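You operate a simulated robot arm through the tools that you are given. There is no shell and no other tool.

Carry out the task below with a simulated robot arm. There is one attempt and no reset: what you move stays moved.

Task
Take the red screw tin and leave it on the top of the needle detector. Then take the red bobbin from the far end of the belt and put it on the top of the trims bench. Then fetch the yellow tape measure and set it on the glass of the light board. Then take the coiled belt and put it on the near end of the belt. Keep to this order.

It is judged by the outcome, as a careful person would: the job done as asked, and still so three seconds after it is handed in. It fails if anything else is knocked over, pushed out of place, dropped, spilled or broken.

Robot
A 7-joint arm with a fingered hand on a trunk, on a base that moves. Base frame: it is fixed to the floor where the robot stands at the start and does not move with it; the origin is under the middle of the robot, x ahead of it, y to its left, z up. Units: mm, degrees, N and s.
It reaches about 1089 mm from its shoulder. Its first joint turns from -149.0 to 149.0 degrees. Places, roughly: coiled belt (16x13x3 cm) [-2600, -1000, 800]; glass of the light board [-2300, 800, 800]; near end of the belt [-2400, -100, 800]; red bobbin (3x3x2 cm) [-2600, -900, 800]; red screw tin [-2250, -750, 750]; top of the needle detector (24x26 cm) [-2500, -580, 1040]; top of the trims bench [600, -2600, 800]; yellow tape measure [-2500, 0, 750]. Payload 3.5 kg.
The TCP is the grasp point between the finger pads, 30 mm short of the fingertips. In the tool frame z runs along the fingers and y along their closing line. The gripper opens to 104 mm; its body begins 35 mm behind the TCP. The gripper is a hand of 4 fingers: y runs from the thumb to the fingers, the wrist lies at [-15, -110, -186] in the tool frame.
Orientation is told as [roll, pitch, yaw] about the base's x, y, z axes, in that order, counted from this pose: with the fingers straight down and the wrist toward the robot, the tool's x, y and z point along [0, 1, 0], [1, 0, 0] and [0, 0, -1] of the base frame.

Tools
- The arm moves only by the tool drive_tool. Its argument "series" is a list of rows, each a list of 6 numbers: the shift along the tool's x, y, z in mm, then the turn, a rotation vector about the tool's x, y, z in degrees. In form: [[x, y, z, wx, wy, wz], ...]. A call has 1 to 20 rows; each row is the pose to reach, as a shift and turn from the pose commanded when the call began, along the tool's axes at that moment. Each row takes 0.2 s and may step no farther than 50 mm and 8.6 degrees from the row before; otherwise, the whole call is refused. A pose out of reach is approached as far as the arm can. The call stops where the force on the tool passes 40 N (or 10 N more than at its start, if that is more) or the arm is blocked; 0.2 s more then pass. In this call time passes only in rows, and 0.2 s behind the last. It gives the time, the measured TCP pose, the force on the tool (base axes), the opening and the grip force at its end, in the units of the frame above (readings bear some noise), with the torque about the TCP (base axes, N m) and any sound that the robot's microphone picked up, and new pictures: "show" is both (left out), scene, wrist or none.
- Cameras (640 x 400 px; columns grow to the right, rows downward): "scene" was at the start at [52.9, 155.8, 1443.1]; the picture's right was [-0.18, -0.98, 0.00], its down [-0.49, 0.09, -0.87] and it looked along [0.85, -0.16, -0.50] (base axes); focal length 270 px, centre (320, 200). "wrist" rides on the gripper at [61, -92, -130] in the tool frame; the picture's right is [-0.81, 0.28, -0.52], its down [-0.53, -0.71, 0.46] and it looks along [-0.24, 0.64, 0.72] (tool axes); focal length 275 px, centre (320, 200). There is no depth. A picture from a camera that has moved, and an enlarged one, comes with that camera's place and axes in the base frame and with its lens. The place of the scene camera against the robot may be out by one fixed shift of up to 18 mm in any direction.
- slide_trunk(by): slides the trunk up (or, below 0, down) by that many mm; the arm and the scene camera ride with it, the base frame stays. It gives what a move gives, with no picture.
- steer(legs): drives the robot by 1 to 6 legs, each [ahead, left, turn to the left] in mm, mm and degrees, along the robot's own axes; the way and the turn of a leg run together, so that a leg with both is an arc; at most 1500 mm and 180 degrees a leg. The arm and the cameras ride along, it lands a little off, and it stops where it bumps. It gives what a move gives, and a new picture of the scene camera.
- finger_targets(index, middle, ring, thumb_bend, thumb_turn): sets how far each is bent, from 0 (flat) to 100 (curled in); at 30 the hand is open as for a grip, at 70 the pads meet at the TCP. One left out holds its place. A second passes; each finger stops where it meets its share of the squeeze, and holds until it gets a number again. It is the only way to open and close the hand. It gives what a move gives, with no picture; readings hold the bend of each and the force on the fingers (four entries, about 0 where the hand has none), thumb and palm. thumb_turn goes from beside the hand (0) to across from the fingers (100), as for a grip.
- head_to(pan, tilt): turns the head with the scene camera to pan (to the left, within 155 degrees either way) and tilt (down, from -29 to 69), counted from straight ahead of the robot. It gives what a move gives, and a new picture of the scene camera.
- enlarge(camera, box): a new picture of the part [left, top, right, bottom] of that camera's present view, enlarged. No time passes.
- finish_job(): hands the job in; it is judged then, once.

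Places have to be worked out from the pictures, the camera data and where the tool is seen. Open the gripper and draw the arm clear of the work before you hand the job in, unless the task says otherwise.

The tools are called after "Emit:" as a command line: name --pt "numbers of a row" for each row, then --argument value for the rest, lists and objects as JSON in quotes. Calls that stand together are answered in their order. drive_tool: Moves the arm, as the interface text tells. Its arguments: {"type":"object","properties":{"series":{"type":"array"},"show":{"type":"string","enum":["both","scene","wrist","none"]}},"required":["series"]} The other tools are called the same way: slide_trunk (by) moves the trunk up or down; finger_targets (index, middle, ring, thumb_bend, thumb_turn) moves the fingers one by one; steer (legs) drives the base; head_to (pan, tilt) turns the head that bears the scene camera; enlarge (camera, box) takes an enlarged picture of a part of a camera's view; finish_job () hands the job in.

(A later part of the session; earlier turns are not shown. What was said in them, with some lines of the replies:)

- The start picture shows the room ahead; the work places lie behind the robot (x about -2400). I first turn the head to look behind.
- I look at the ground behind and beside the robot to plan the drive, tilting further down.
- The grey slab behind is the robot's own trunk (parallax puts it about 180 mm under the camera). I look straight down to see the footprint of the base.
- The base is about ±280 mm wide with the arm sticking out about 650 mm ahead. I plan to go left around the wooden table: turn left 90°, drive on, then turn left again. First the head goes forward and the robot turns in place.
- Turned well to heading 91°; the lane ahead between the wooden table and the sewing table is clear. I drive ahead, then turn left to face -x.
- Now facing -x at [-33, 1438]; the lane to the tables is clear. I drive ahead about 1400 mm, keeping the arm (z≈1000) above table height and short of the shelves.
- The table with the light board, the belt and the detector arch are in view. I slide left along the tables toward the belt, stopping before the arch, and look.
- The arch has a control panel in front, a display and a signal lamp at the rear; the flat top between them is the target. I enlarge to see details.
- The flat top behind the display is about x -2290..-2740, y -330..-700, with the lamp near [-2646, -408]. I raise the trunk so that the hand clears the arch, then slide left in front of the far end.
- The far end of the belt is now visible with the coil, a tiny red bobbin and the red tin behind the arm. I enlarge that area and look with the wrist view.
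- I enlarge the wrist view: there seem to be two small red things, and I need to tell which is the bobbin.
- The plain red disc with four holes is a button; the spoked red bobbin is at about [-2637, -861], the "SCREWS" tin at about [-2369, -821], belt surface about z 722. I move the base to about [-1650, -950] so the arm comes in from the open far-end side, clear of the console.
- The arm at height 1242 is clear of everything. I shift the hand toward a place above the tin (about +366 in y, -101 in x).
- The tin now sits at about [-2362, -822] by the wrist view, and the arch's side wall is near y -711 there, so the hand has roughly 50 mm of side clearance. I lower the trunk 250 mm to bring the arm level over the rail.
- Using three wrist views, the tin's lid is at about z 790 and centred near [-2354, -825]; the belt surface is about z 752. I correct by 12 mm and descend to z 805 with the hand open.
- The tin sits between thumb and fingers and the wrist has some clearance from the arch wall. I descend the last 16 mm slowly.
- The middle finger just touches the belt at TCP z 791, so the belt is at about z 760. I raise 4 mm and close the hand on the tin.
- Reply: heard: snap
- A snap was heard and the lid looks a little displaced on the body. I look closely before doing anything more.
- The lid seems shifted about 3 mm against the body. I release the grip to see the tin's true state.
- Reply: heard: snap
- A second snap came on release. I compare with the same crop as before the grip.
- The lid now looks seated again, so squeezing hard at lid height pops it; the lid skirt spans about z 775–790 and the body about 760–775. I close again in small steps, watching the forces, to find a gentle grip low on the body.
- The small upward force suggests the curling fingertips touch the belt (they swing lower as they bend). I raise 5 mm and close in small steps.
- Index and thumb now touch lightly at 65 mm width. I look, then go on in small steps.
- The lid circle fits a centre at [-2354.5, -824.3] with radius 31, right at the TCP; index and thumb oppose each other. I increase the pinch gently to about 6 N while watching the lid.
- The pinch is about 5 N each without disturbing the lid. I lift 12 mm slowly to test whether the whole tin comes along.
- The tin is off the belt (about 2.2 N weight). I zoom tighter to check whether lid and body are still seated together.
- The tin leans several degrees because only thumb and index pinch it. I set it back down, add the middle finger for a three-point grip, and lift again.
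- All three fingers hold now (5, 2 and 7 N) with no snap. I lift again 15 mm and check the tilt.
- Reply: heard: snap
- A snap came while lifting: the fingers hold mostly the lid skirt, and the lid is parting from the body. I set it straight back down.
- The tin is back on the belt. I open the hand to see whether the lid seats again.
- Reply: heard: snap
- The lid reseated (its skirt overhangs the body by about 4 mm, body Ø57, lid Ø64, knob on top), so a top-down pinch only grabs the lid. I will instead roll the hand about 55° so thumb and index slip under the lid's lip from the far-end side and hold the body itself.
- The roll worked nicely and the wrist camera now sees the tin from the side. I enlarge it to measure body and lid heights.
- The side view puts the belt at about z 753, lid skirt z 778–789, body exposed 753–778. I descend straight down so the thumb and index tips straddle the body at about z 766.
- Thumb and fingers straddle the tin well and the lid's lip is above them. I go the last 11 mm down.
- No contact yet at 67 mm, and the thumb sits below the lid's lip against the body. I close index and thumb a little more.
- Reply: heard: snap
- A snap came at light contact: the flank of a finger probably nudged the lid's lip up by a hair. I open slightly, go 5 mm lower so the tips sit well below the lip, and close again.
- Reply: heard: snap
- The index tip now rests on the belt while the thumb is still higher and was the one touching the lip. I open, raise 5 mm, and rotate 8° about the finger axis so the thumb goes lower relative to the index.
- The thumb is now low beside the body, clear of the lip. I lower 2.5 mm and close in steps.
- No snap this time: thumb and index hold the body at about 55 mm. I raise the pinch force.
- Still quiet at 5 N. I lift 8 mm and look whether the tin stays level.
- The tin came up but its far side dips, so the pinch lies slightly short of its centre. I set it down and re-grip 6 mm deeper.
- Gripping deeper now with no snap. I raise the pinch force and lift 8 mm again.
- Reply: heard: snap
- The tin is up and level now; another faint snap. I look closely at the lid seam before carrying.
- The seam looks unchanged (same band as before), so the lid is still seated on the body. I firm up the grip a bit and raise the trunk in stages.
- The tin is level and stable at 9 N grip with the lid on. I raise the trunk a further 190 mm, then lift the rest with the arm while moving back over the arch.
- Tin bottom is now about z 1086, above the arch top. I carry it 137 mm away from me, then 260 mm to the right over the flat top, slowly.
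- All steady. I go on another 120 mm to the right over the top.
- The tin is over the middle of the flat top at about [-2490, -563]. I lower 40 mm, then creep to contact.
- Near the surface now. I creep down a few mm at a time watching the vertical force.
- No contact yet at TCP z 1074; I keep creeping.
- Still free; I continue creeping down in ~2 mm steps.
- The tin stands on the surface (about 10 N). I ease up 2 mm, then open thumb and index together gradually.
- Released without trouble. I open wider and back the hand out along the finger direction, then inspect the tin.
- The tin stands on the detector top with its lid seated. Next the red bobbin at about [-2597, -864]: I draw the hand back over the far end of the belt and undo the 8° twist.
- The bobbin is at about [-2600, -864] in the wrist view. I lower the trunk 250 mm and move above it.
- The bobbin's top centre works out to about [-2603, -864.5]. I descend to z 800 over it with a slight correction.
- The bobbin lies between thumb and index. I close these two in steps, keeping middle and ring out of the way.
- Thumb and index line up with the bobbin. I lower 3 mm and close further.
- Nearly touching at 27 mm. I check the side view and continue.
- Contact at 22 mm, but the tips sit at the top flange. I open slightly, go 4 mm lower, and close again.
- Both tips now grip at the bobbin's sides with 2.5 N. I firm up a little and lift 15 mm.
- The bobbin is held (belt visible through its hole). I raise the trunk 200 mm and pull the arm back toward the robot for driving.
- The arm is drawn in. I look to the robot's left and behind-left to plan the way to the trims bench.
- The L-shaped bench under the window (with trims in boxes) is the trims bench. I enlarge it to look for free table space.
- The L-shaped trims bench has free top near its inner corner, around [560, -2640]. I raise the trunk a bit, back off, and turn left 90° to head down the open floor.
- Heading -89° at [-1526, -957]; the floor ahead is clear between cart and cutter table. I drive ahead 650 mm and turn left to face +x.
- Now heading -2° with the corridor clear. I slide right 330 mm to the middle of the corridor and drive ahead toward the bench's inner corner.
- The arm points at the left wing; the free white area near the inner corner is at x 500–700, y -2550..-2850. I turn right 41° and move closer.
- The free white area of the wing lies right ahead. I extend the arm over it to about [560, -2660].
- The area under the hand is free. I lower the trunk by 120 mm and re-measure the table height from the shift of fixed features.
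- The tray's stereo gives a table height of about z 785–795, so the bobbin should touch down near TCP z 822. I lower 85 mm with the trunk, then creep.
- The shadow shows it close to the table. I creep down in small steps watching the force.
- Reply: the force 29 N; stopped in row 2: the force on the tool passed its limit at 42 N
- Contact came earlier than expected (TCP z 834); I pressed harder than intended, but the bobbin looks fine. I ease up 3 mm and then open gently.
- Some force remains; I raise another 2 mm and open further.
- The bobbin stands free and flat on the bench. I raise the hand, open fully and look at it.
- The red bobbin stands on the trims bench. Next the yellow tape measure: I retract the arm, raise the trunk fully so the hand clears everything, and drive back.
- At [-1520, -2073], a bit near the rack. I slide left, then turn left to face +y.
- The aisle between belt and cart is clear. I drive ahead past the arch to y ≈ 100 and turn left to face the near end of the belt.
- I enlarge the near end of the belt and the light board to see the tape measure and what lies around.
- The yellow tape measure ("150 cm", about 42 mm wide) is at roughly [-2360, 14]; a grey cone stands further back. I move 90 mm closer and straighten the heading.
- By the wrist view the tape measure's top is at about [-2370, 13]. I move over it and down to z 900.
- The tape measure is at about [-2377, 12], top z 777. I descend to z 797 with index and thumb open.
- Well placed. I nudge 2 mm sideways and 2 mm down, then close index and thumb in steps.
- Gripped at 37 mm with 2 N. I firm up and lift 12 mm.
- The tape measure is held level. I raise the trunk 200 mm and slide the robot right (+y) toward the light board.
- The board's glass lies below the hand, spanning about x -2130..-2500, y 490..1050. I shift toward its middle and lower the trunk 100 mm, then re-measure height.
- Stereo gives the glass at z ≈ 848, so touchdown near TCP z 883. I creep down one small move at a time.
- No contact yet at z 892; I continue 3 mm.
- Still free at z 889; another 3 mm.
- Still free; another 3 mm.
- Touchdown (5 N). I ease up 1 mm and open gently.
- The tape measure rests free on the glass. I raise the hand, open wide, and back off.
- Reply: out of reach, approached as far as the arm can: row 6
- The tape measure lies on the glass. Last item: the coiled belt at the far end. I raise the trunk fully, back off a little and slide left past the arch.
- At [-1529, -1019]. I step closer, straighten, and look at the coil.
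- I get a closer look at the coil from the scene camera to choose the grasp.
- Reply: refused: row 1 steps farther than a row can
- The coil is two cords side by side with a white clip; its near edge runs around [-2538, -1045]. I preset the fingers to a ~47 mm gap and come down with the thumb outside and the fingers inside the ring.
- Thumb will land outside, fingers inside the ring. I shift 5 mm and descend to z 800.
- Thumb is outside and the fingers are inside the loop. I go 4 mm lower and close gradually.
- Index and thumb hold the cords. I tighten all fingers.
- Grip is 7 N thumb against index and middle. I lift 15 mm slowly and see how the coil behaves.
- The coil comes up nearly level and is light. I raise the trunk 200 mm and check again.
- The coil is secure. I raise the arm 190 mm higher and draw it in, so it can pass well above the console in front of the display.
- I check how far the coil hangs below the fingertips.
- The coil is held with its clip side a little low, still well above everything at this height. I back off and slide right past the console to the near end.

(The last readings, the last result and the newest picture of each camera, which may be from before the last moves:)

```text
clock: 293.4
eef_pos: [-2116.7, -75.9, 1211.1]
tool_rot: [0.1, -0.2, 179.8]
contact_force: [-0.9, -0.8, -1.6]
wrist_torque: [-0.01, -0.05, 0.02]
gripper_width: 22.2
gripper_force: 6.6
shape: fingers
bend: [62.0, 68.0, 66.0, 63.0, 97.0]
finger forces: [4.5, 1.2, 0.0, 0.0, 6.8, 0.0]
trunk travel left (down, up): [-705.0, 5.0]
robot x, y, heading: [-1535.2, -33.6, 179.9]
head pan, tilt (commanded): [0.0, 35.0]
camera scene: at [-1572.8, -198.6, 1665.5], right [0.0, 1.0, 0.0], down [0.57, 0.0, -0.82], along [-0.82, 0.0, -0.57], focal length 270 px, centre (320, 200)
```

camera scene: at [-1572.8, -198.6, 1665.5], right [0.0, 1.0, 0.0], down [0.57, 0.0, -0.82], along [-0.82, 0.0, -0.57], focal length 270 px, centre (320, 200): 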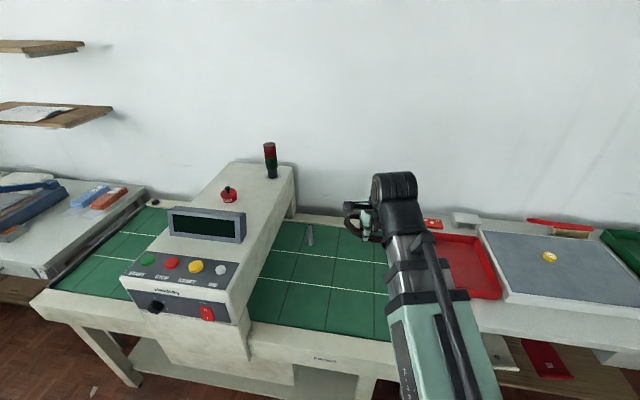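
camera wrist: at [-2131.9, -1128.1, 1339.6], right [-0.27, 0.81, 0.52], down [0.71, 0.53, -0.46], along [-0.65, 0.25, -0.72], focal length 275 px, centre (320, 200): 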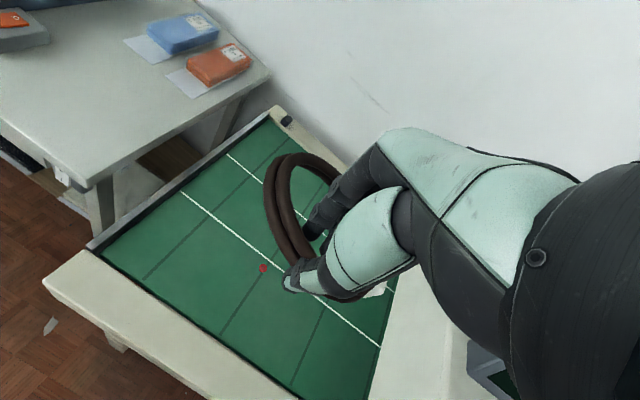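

At the near end now; tin and tape measure are in place. I move 100 mm closer, position the hand over the middle of the free belt, and lower the trunk.

Emit:
steer --legs '[[100, 0, 0]]'

Emit:
drive_tool --pt "3 28 0 0 0 0" --pt "6 56 0 0 0 0" --pt "8 84 0 0 0 0" --pt "10 108 0 0 0 0" --show "none"

Emit:
slide_trunk --by -290

Emit:
drive_tool --pt "0 0 1 0 0 0" --show "both"

```text
clock: 294.5
eef_pos: [-2217.0, -76.4, 1210.8]
tool_rot: [0.0, -0.3, 179.7]
contact_force: [-1.2, 0.3, -1.2]
wrist_torque: [-0.06, -0.07, -0.07]
gripper_width: 21.9
gripper_force: 7.0
shape: fingers
bend: [62.0, 68.0, 66.0, 63.0, 97.0]
finger forces: [4.4, 1.3, 0.0, 0.0, 6.8, 0.1]
trunk travel left (down, up): [-705.0, 5.0]
robot x, y, heading: [-1638.3, -31.0, 179.7]
head pan, tilt (commanded): [0.0, 35.0]
camera scene: at [-1674.1, -198.9, 1665.3], right [0.0, 1.0, 0.0], down [0.57, 0.0, -0.82], along [-0.82, 0.0, -0.57], focal length 270 px, centre (320, 200)
```

scene: 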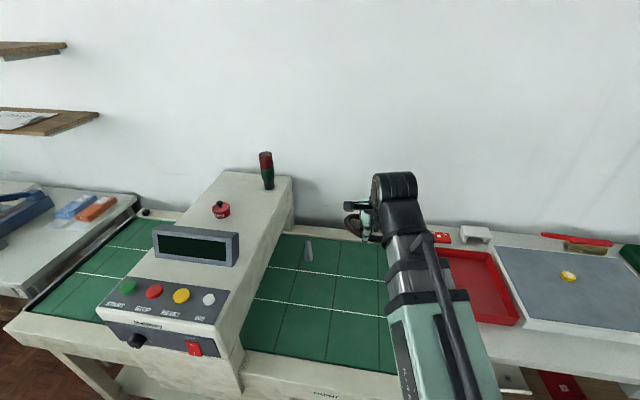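

```text
clock: 295.5
eef_pos: [-2322.9, -87.6, 1208.6]
tool_rot: [0.0, -0.2, 179.6]
contact_force: [0.2, 0.3, -0.9]
wrist_torque: [0.0, -0.06, -0.03]
gripper_width: 21.9
gripper_force: 6.3
shape: fingers
bend: [62.0, 68.0, 66.0, 63.0, 97.0]
finger forces: [4.4, 1.0, 0.1, 0.0, 6.6, 0.0]
trunk travel left (down, up): [-705.0, 5.0]
robot x, y, heading: [-1633.2, -32.5, 179.7]
head pan, tilt (commanded): [0.0, 35.0]
```

```text
clock: 298.4
eef_pos: [-2323.1, -86.7, 918.9]
tool_rot: [0.1, -0.3, 179.8]
contact_force: [-0.1, 0.6, -1.8]
wrist_torque: [0.02, -0.04, 0.02]
gripper_width: 21.9
gripper_force: 5.6
shape: fingers
bend: [62.0, 68.0, 66.0, 63.0, 97.0]
finger forces: [4.4, 1.1, 0.0, 0.1, 6.5, 0.0]
trunk travel left (down, up): [-415.0, 295.0]
robot x, y, heading: [-1635.1, -30.6, 179.6]
head pan, tilt (commanded): [0.0, 35.0]
```

```text
clock: 298.8
eef_pos: [-2321.6, -86.5, 918.5]
tool_rot: [0.0, -0.2, 179.8]
contact_force: [-0.6, -0.3, -0.5]
wrist_torque: [-0.01, -0.03, 0.03]
gripper_width: 22.0
gripper_force: 5.3
shape: fingers
bend: [62.0, 68.0, 66.0, 63.0, 97.0]
finger forces: [4.5, 1.0, 0.0, 0.0, 6.4, 0.0]
trunk travel left (down, up): [-415.0, 295.0]
robot x, y, heading: [-1636.4, -27.3, 179.7]
head pan, tilt (commanded): [0.0, 35.0]
camera scene: at [-1672.0, -198.9, 1375.4], right [0.0, 1.0, 0.0], down [0.57, 0.0, -0.82], along [-0.82, 0.0, -0.57], focal length 270 px, centre (320, 200)
camera wrist: at [-2228.9, -148.1, 1047.2], right [-0.27, 0.81, 0.52], down [0.71, 0.53, -0.46], along [-0.65, 0.25, -0.72], focal length 275 px, centre (320, 200)
```

scene: 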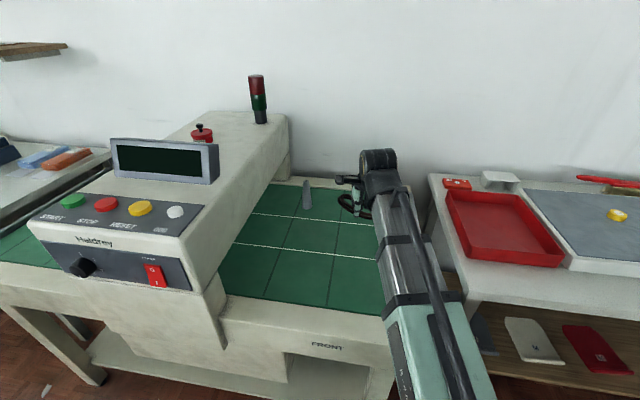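
wrist: 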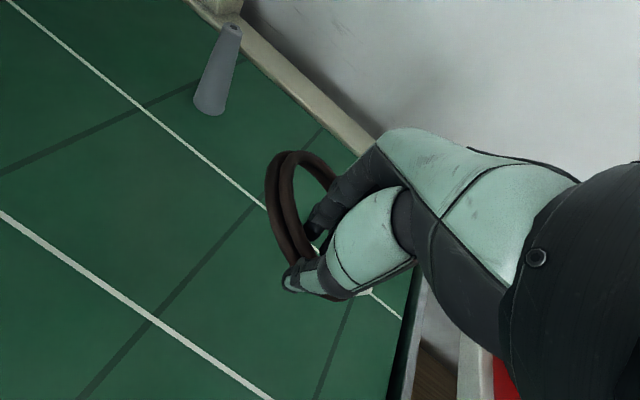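

The coil's drop zone is clear of the cone (about [-2516, -243]) and the belt end (y ≈ 123). I lower 80 mm more.

Emit:
drive_tool --pt "4 0 20 0 0 0" --pt "8 0 40 0 0 0" --pt "10 0 60 0 0 0" --pt "10 0 75 0 0 0" --show "wrist"

Emit:
enlarge --camera "wrist" --box '[220, 130, 420, 330]'

Emit:
enlarge --camera "scene" --box '[310, 160, 410, 250]'

```text
clock: 299.8
eef_pos: [-2321.8, -97.4, 843.8]
tool_rot: [-0.1, -0.3, 179.7]
contact_force: [0.5, -0.2, -1.2]
wrist_torque: [0.0, -0.09, -0.02]
gripper_width: 21.9
gripper_force: 5.4
shape: fingers
bend: [62.0, 69.0, 66.0, 63.0, 97.0]
finger forces: [4.5, 0.9, 0.0, 0.0, 6.2, 0.0]
trunk travel left (down, up): [-415.0, 295.0]
robot x, y, heading: [-1638.0, -30.2, 179.5]
head pan, tilt (commanded): [0.0, 35.0]
camera wrist: at [-2228.5, -159.0, 972.6], right [-0.27, 0.81, 0.52], down [0.71, 0.53, -0.46], along [-0.65, 0.25, -0.72], focal length 275 px, centre (320, 200)
```

wrist: 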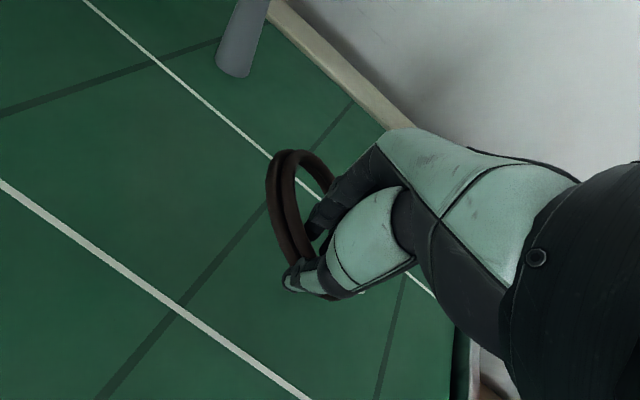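

```text
2.00 times, centred on (320, 230) of wrist
camera zoom: at [-2228.5, -159.0, 972.6], right [-0.27, 0.81, 0.52], down [0.71, 0.53, -0.46], along [-0.65, 0.25, -0.72], focal length 551 px, centre (320, 140)
```

zoom: 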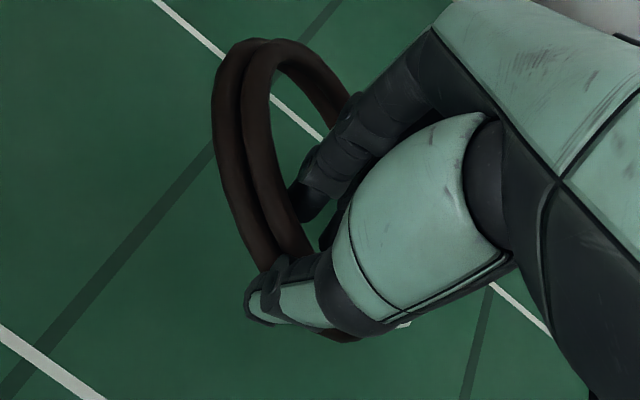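

```text
4.44 times, centred on (360, 205) of scene
camera zoom: at [-1671.9, -198.9, 1375.4], right [0.0, 1.0, 0.0], down [0.57, 0.0, -0.82], along [-0.82, 0.0, -0.57], focal length 1201 px, centre (142, 178)
```

zoom: 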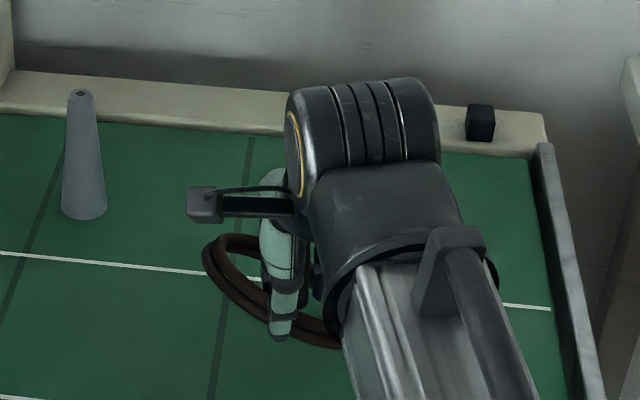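

The clip side hangs low and will touch first, then the ring should swing flat. I lower slowly while watching the force.

Emit:
drive_tool --pt "0 0 4 0 0 0" --pt "0 0 8 0 0 0" --pt "0 0 12 0 0 0" --pt "0 0 16 0 0 0" --show "none"

Emit:
enlarge --camera "wrist" --box '[220, 130, 420, 330]'

Emit:
enlarge --camera "scene" --box '[310, 160, 410, 250]'

```text
clock: 300.8
eef_pos: [-2322.6, -97.0, 827.9]
tool_rot: [0.0, -0.3, 179.7]
contact_force: [0.2, -1.3, 0.4]
wrist_torque: [0.05, 0.05, -0.02]
gripper_width: 21.2
gripper_force: 7.1
shape: fingers
bend: [63.0, 69.0, 66.0, 63.0, 97.0]
finger forces: [3.6, 4.0, 0.0, 0.0, 6.9, 0.0]
trunk travel left (down, up): [-415.0, 295.0]
robot x, y, heading: [-1636.4, -31.3, 179.6]
head pan, tilt (commanded): [0.0, 35.0]
```

```text
2.00 times, centred on (320, 230) of wrist
camera zoom: at [-2229.4, -158.6, 956.3], right [-0.27, 0.81, 0.52], down [0.71, 0.53, -0.46], along [-0.65, 0.25, -0.72], focal length 551 px, centre (320, 140)
```

zoom: 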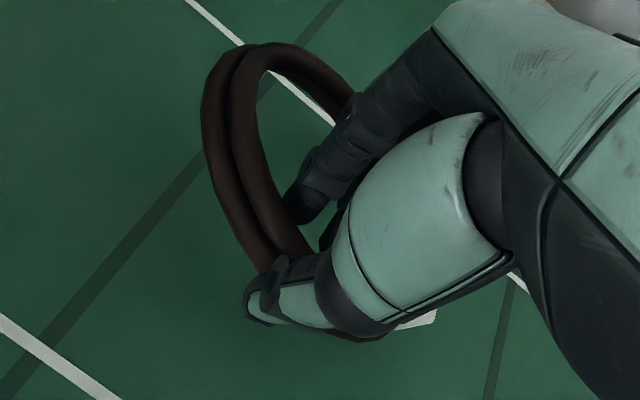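

```text
4.44 times, centred on (360, 205) of scene
camera zoom: at [-1671.8, -199.0, 1375.4], right [0.0, 1.0, 0.0], down [0.57, 0.0, -0.82], along [-0.82, 0.0, -0.57], focal length 1201 px, centre (142, 178)
```

zoom: 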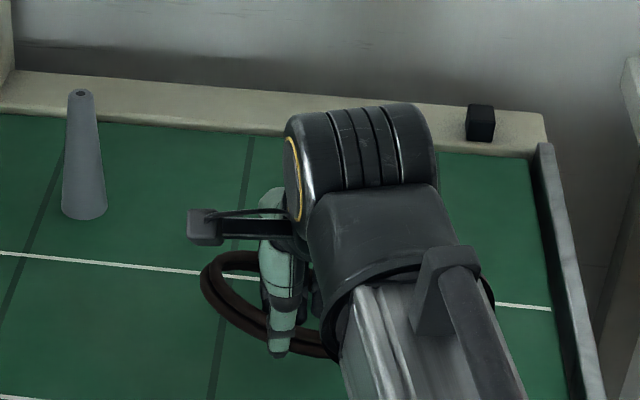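

The low side touches and the ring is swinging level. I continue lowering.

Emit:
drive_tool --pt "0 0 4 0 0 0" --pt "0 0 8 0 0 0" --pt "0 0 12 0 0 0" --show "none"

Emit:
enlarge --camera "wrist" --box '[220, 130, 420, 330]'

Emit:
enlarge --camera "scene" --box '[310, 170, 410, 260]'

```text
clock: 301.6
eef_pos: [-2323.4, -97.6, 815.7]
tool_rot: [0.0, -0.2, 179.7]
contact_force: [0.3, -1.2, 1.2]
wrist_torque: [0.07, 0.02, 0.03]
gripper_width: 20.4
gripper_force: 7.3
shape: fingers
bend: [64.0, 68.0, 66.0, 62.0, 97.0]
finger forces: [3.0, 5.8, 0.1, 0.0, 6.7, 0.0]
trunk travel left (down, up): [-415.0, 295.0]
robot x, y, heading: [-1638.1, -31.3, 179.7]
head pan, tilt (commanded): [0.0, 35.0]
```

```text
2.00 times, centred on (320, 230) of wrist
camera zoom: at [-2230.2, -158.1, 944.5], right [-0.27, 0.81, 0.52], down [0.71, 0.53, -0.46], along [-0.65, 0.25, -0.72], focal length 551 px, centre (320, 140)
```

zoom: 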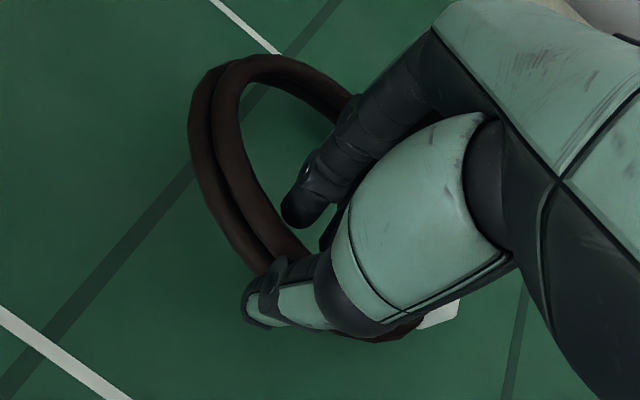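

```text
4.44 times, centred on (360, 215) of scene
camera zoom: at [-1671.7, -199.1, 1375.4], right [0.0, 1.0, 0.0], down [0.57, 0.0, -0.82], along [-0.82, 0.0, -0.57], focal length 1201 px, centre (142, 133)
```

zoom: 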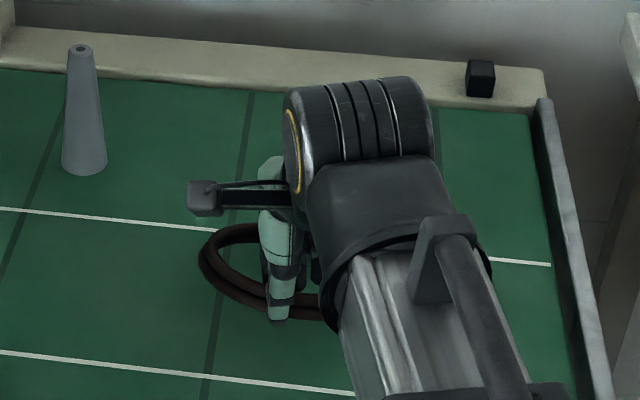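

Nearly level. I lower 10 mm more.

Emit:
drive_tool --pt "0 0 4 0 0 0" --pt "0 0 8 0 0 0" --pt "0 0 11 0 0 0" --show "none"

Emit:
enlarge --camera "wrist" --box '[220, 130, 420, 330]'

Emit:
enlarge --camera "scene" --box '[310, 170, 410, 260]'

```text
clock: 302.4
eef_pos: [-2324.1, -97.0, 804.4]
tool_rot: [0.0, -0.2, 179.7]
contact_force: [0.4, -1.2, 0.5]
wrist_torque: [0.05, 0.07, 0.09]
gripper_width: 20.2
gripper_force: 7.5
shape: fingers
bend: [65.0, 69.0, 66.0, 62.0, 97.0]
finger forces: [2.5, 6.2, 0.0, 0.0, 6.2, 0.0]
trunk travel left (down, up): [-415.0, 295.0]
robot x, y, heading: [-1638.5, -27.9, 179.7]
head pan, tilt (commanded): [0.0, 35.0]
```

```text
2.00 times, centred on (320, 230) of wrist
camera zoom: at [-2230.5, -158.5, 933.4], right [-0.27, 0.81, 0.52], down [0.71, 0.53, -0.46], along [-0.65, 0.25, -0.72], focal length 551 px, centre (320, 140)
```

zoom: 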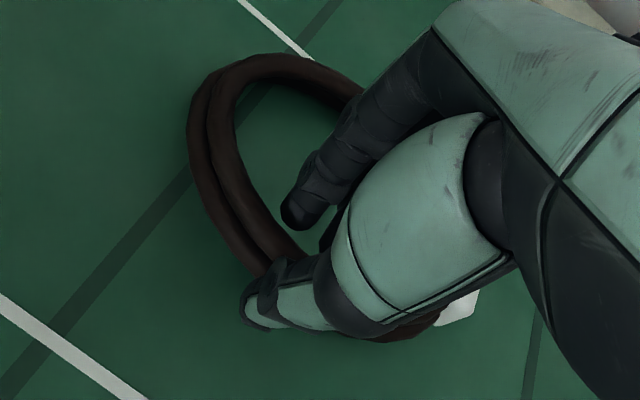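

```text
4.44 times, centred on (360, 215) of scene
camera zoom: at [-1671.7, -199.1, 1375.4], right [0.0, 1.0, 0.0], down [0.57, 0.0, -0.82], along [-0.82, 0.0, -0.57], focal length 1201 px, centre (142, 133)
```

zoom: 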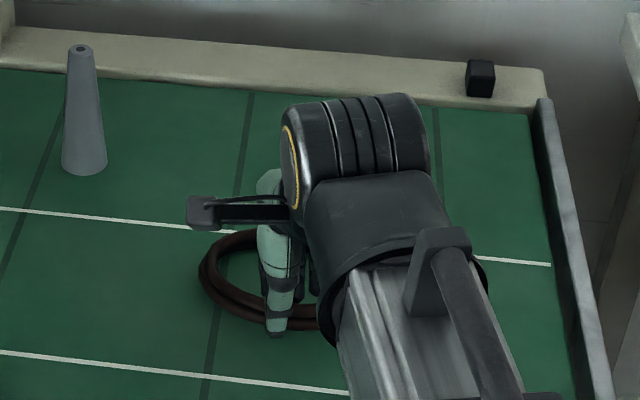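

Almost flat. I lower the last 5 mm and look at the force.

Emit:
drive_tool --pt "0 0 2.5 0 0 0" --pt "0 0 5 0 0 0" --show "none"

Emit:
enlarge --camera "scene" --box '[320, 190, 400, 260]'

```text
clock: 303.0
eef_pos: [-2323.9, -97.2, 800.9]
tool_rot: [-0.1, -0.2, 179.7]
contact_force: [0.4, -0.5, 5.3]
wrist_torque: [0.07, 0.05, 0.03]
gripper_width: 19.7
gripper_force: 8.0
shape: fingers
bend: [65.0, 69.0, 66.0, 62.0, 97.0]
finger forces: [3.1, 6.6, 0.0, 0.1, 6.3, 0.0]
trunk travel left (down, up): [-415.0, 295.0]
robot x, y, heading: [-1638.1, -32.2, 179.8]
head pan, tilt (commanded): [0.0, 35.0]
```

```text
5.71 times, centred on (360, 225) of scene
camera zoom: at [-1671.5, -198.9, 1375.5], right [0.0, 1.0, 0.0], down [0.57, 0.0, -0.82], along [-0.82, 0.0, -0.57], focal length 1545 px, centre (91, 57)
```

zoom: 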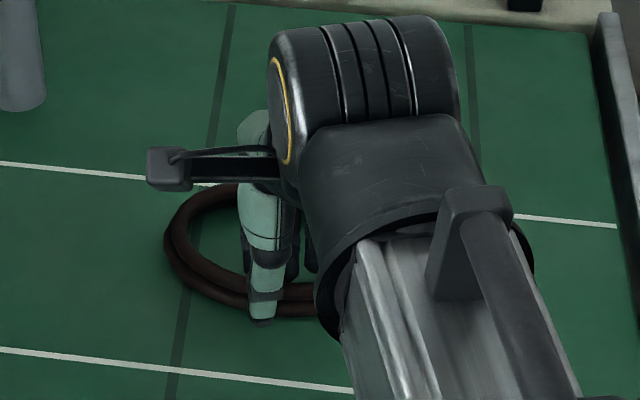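

The coil rests on the belt (5 N). I open the fingers gradually.

Emit:
finger_targets --index 60 --middle 62 --ring 60 --thumb_bend 59

Emit:
finger_targets --index 53 --middle 53 --ring 53 --thumb_bend 50

Emit:
enlarge --camera "wrist" --box '[220, 130, 420, 330]'

Emit:
enlarge --camera "scene" --box '[320, 190, 400, 260]'

```text
clock: 304.0
eef_pos: [-2322.6, -97.7, 799.1]
tool_rot: [0.1, -0.2, 179.8]
contact_force: [-0.1, -0.8, 0.4]
wrist_torque: [-0.01, -0.03, 0.0]
gripper_width: 27.7
gripper_force: 0.8
shape: fingers
bend: [60.0, 62.0, 60.0, 59.0, 97.0]
finger forces: [0.1, 0.0, 0.1, 0.0, 0.8, 0.0]
trunk travel left (down, up): [-415.0, 295.0]
robot x, y, heading: [-1635.7, -33.0, 179.5]
head pan, tilt (commanded): [0.0, 35.0]
```

```text
clock: 305.0
eef_pos: [-2323.3, -98.9, 800.5]
tool_rot: [0.0, -0.3, 179.7]
contact_force: [-0.8, -0.6, 0.5]
wrist_torque: [-0.04, 0.0, 0.0]
gripper_width: 47.6
gripper_force: 0.0
shape: fingers
bend: [53.0, 53.0, 53.0, 50.0, 97.0]
finger forces: [0.0, 0.0, 0.1, 0.1, 0.0, 0.0]
trunk travel left (down, up): [-415.0, 295.0]
robot x, y, heading: [-1638.8, -35.8, 179.5]
head pan, tilt (commanded): [0.0, 35.0]
```

```text
2.00 times, centred on (320, 230) of wrist
camera zoom: at [-2230.1, -158.8, 928.4], right [-0.27, 0.81, 0.52], down [0.71, 0.53, -0.46], along [-0.65, 0.25, -0.72], focal length 551 px, centre (320, 140)
```

zoom: 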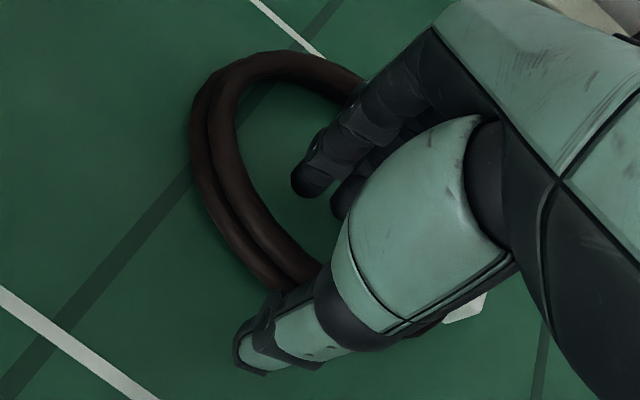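

```text
5.71 times, centred on (360, 225) of scene
camera zoom: at [-1671.9, -198.9, 1375.4], right [0.0, 1.0, 0.0], down [0.57, 0.0, -0.82], along [-0.82, 0.0, -0.57], focal length 1545 px, centre (91, 57)
```

zoom: 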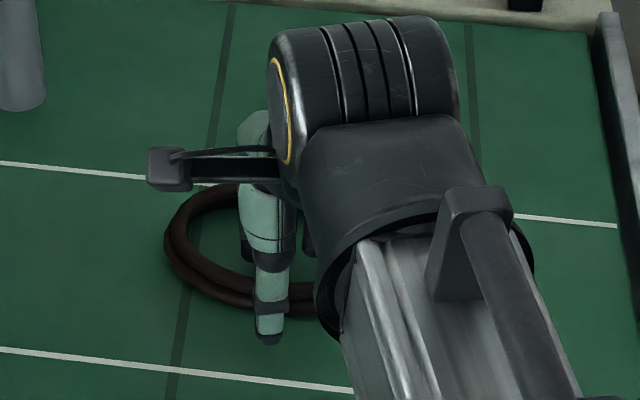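

Released and flat. I raise the hand straight up out of the loop.

Emit:
drive_tool --pt "0 0 -5 0 0 0" --pt "0 0 -15 0 0 0" --pt "0 0 -30 0 0 0" --pt "0 0 -60 0 0 0" --pt "0 0 -100 0 0 0" --pt "0 0 -140 0 0 0" --pt "0 0 -175 0 0 0" --show "both"

```text
clock: 306.6
eef_pos: [-2321.2, -96.5, 974.9]
tool_rot: [0.0, -0.3, 179.7]
contact_force: [0.1, -0.6, -0.5]
wrist_torque: [0.02, -0.01, 0.01]
gripper_width: 48.0
gripper_force: 0.0
shape: fingers
bend: [53.0, 53.0, 53.0, 50.0, 97.0]
finger forces: [0.0, 0.1, 0.0, 0.1, 0.1, 0.1]
trunk travel left (down, up): [-415.0, 295.0]
robot x, y, heading: [-1636.9, -32.6, 179.7]
head pan, tilt (commanded): [0.0, 35.0]
camera scene: at [-1671.9, -198.9, 1375.4], right [0.0, 1.0, 0.0], down [0.57, 0.0, -0.82], along [-0.82, 0.0, -0.57], focal length 270 px, centre (320, 200)
camera wrist: at [-2227.7, -157.4, 1102.6], right [-0.27, 0.81, 0.52], down [0.71, 0.53, -0.46], along [-0.65, 0.25, -0.72], focal length 275 px, centre (320, 200)
```

scene: 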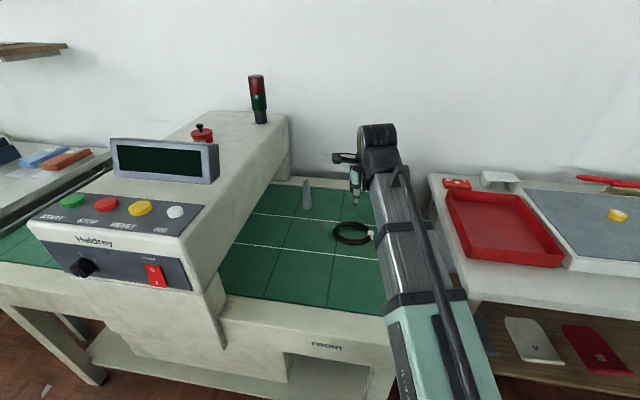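
wrist: 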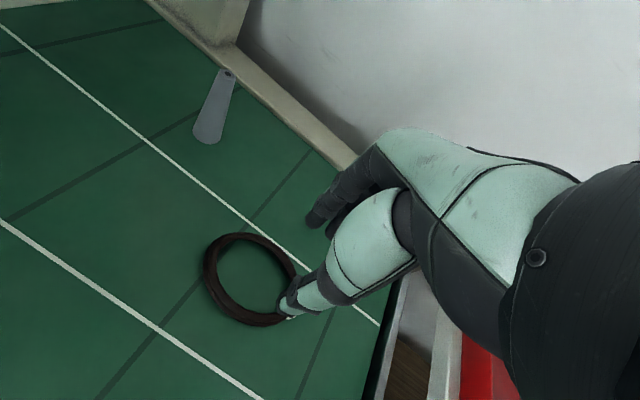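

The coil lies flat on the near end of the belt. I open the hand, draw the arm back, back the robot off, and take final looks.

Emit:
finger_targets --index 30 --middle 30 --ring 30 --thumb_bend 30

Emit:
drive_tool --pt "0 -25 -15 0 0 0" --pt "0 -50 -30 0 0 0" --pt "0 -75 -40 0 0 0" --pt "0 -100 -40 0 0 0" --pt "0 -120 -40 0 0 0" --show "none"

Emit:
steer --legs '[[-170, 0, 0]]'

Emit:
enlarge --camera "scene" --box '[130, 110, 450, 310]'

```text
clock: 307.6
eef_pos: [-2321.0, -95.3, 973.4]
tool_rot: [0.1, -0.2, 179.7]
contact_force: [-0.8, -0.3, 0.5]
wrist_torque: [0.03, 0.0, 0.01]
gripper_width: 102.6
gripper_force: 0.1
shape: fingers
bend: [30.0, 30.0, 30.0, 30.0, 97.0]
finger forces: [0.0, 0.0, 0.1, 0.1, 0.0, 0.1]
trunk travel left (down, up): [-415.0, 295.0]
robot x, y, heading: [-1639.5, -29.9, 179.5]
head pan, tilt (commanded): [0.0, 35.0]
```

```text
clock: 308.8
eef_pos: [-2203.6, -96.3, 1015.8]
tool_rot: [0.0, -0.3, 179.7]
contact_force: [0.6, 0.6, 0.3]
wrist_torque: [0.02, 0.0, 0.0]
gripper_width: 103.1
gripper_force: 0.1
shape: fingers
bend: [30.0, 30.0, 30.0, 30.0, 97.0]
finger forces: [0.0, 0.2, 0.0, 0.0, 0.1, 0.0]
trunk travel left (down, up): [-415.0, 295.0]
robot x, y, heading: [-1636.0, -31.1, 179.9]
head pan, tilt (commanded): [0.0, 35.0]
```

```text
clock: 310.3
eef_pos: [-2031.0, -95.8, 1014.6]
tool_rot: [0.0, -0.2, 179.7]
contact_force: [0.1, 0.9, -0.3]
wrist_torque: [0.02, -0.01, -0.01]
gripper_width: 103.0
gripper_force: 0.1
shape: fingers
bend: [30.0, 30.0, 30.0, 30.0, 97.0]
finger forces: [0.1, 0.1, 0.1, 0.1, 0.0, 0.0]
trunk travel left (down, up): [-415.0, 295.0]
robot x, y, heading: [-1463.7, -33.1, 179.7]
head pan, tilt (commanded): [0.0, 35.0]
camera scene: at [-1499.5, -199.8, 1375.4], right [0.01, 1.0, 0.0], down [0.57, 0.0, -0.82], along [-0.82, 0.0, -0.57], focal length 270 px, centre (320, 200)
```

scene: 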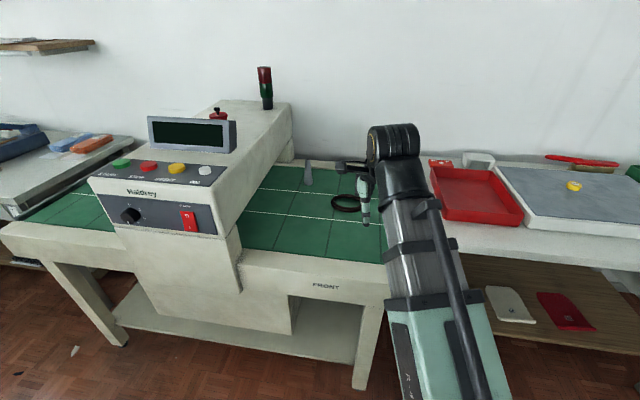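

```text
2.00 times, centred on (290, 210) of scene
camera zoom: at [-1499.5, -199.8, 1375.4], right [0.01, 1.0, 0.0], down [0.57, 0.0, -0.82], along [-0.82, 0.0, -0.57], focal length 541 px, centre (380, 180)
```

zoom: 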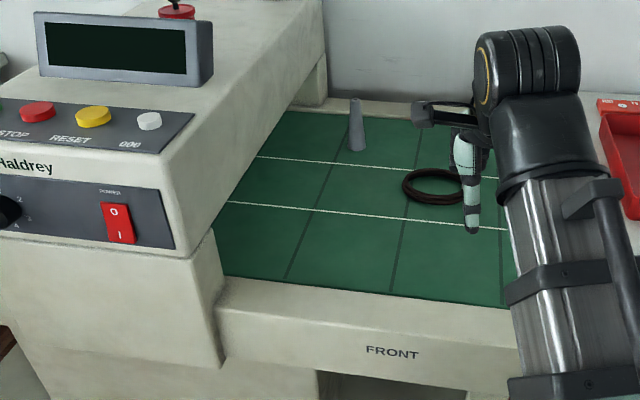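

Everything appears in place; one last check of the tin's lid and the tape measure before handing in.

Emit:
enlarge --camera "scene" --box '[195, 90, 245, 130]'

Emit:
enlarge --camera "scene" --box '[490, 150, 640, 250]'

```text
10.00 times, centred on (220, 110) of scene
camera zoom: at [-1499.5, -199.8, 1375.4], right [0.01, 1.0, 0.0], down [0.57, 0.0, -0.82], along [-0.82, 0.0, -0.57], focal length 2703 px, centre (1320, 1100)
```

zoom: 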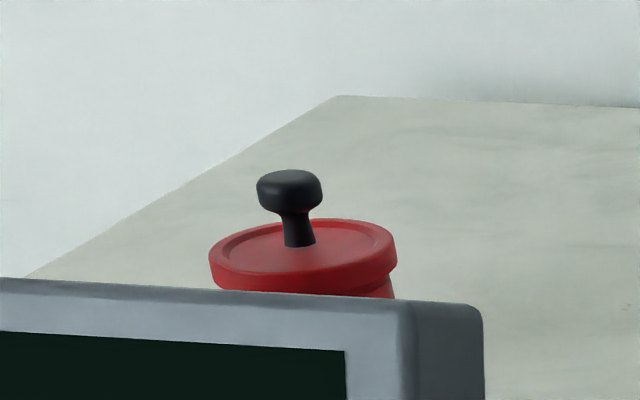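

```text
4.00 times, centred on (565, 200) of scene
camera zoom: at [-1499.5, -199.8, 1375.4], right [0.01, 1.0, 0.0], down [0.57, 0.0, -0.82], along [-0.82, 0.0, -0.57], focal length 1081 px, centre (-660, 200)
```

zoom: 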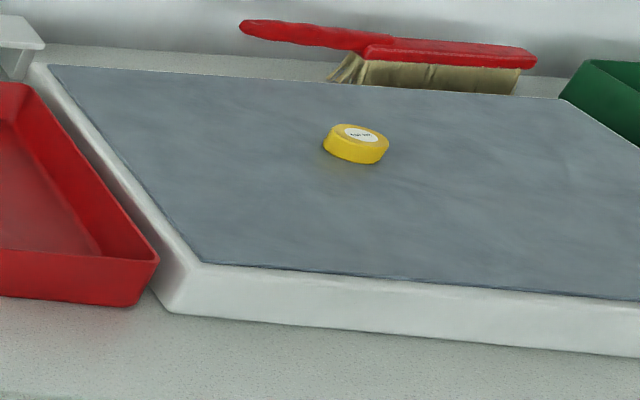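

All four items are in place: the tin (lid on) is on the detector, the bobbin on the trims bench, the tape measure on the glass, and the coil on the near end of the belt. The hand is open and the arm is clear, so I hand the job in.

Emit:
finish_job

```text
The job is handed in.
```

I did all four parts in the order you gave and handed the job in. The result hasn't come back to me.

| Item | Where it is now |
|---|---|
| Red screw tin | On top of the needle detector, behind the display |
| Red bobbin | On a clear spot on the trims bench, near the inner corner |
| Yellow tape measure | On the glass of the light board |
| Coiled belt | Flat on the near end of the belt, clear of the grey cone |

- **Tin:** its lid came loose several times while I was finding a good grip, and each time it seated again. In the last pictures the lid is on and level, and I saw nothing spilled.
- **Bobbin:** it touched the bench sooner than I expected, so I pressed it down with about 40 N for a moment. It looked undamaged and stands upright.

I saw nothing else knocked over or moved. The hand is open and the arm is clear of the work.
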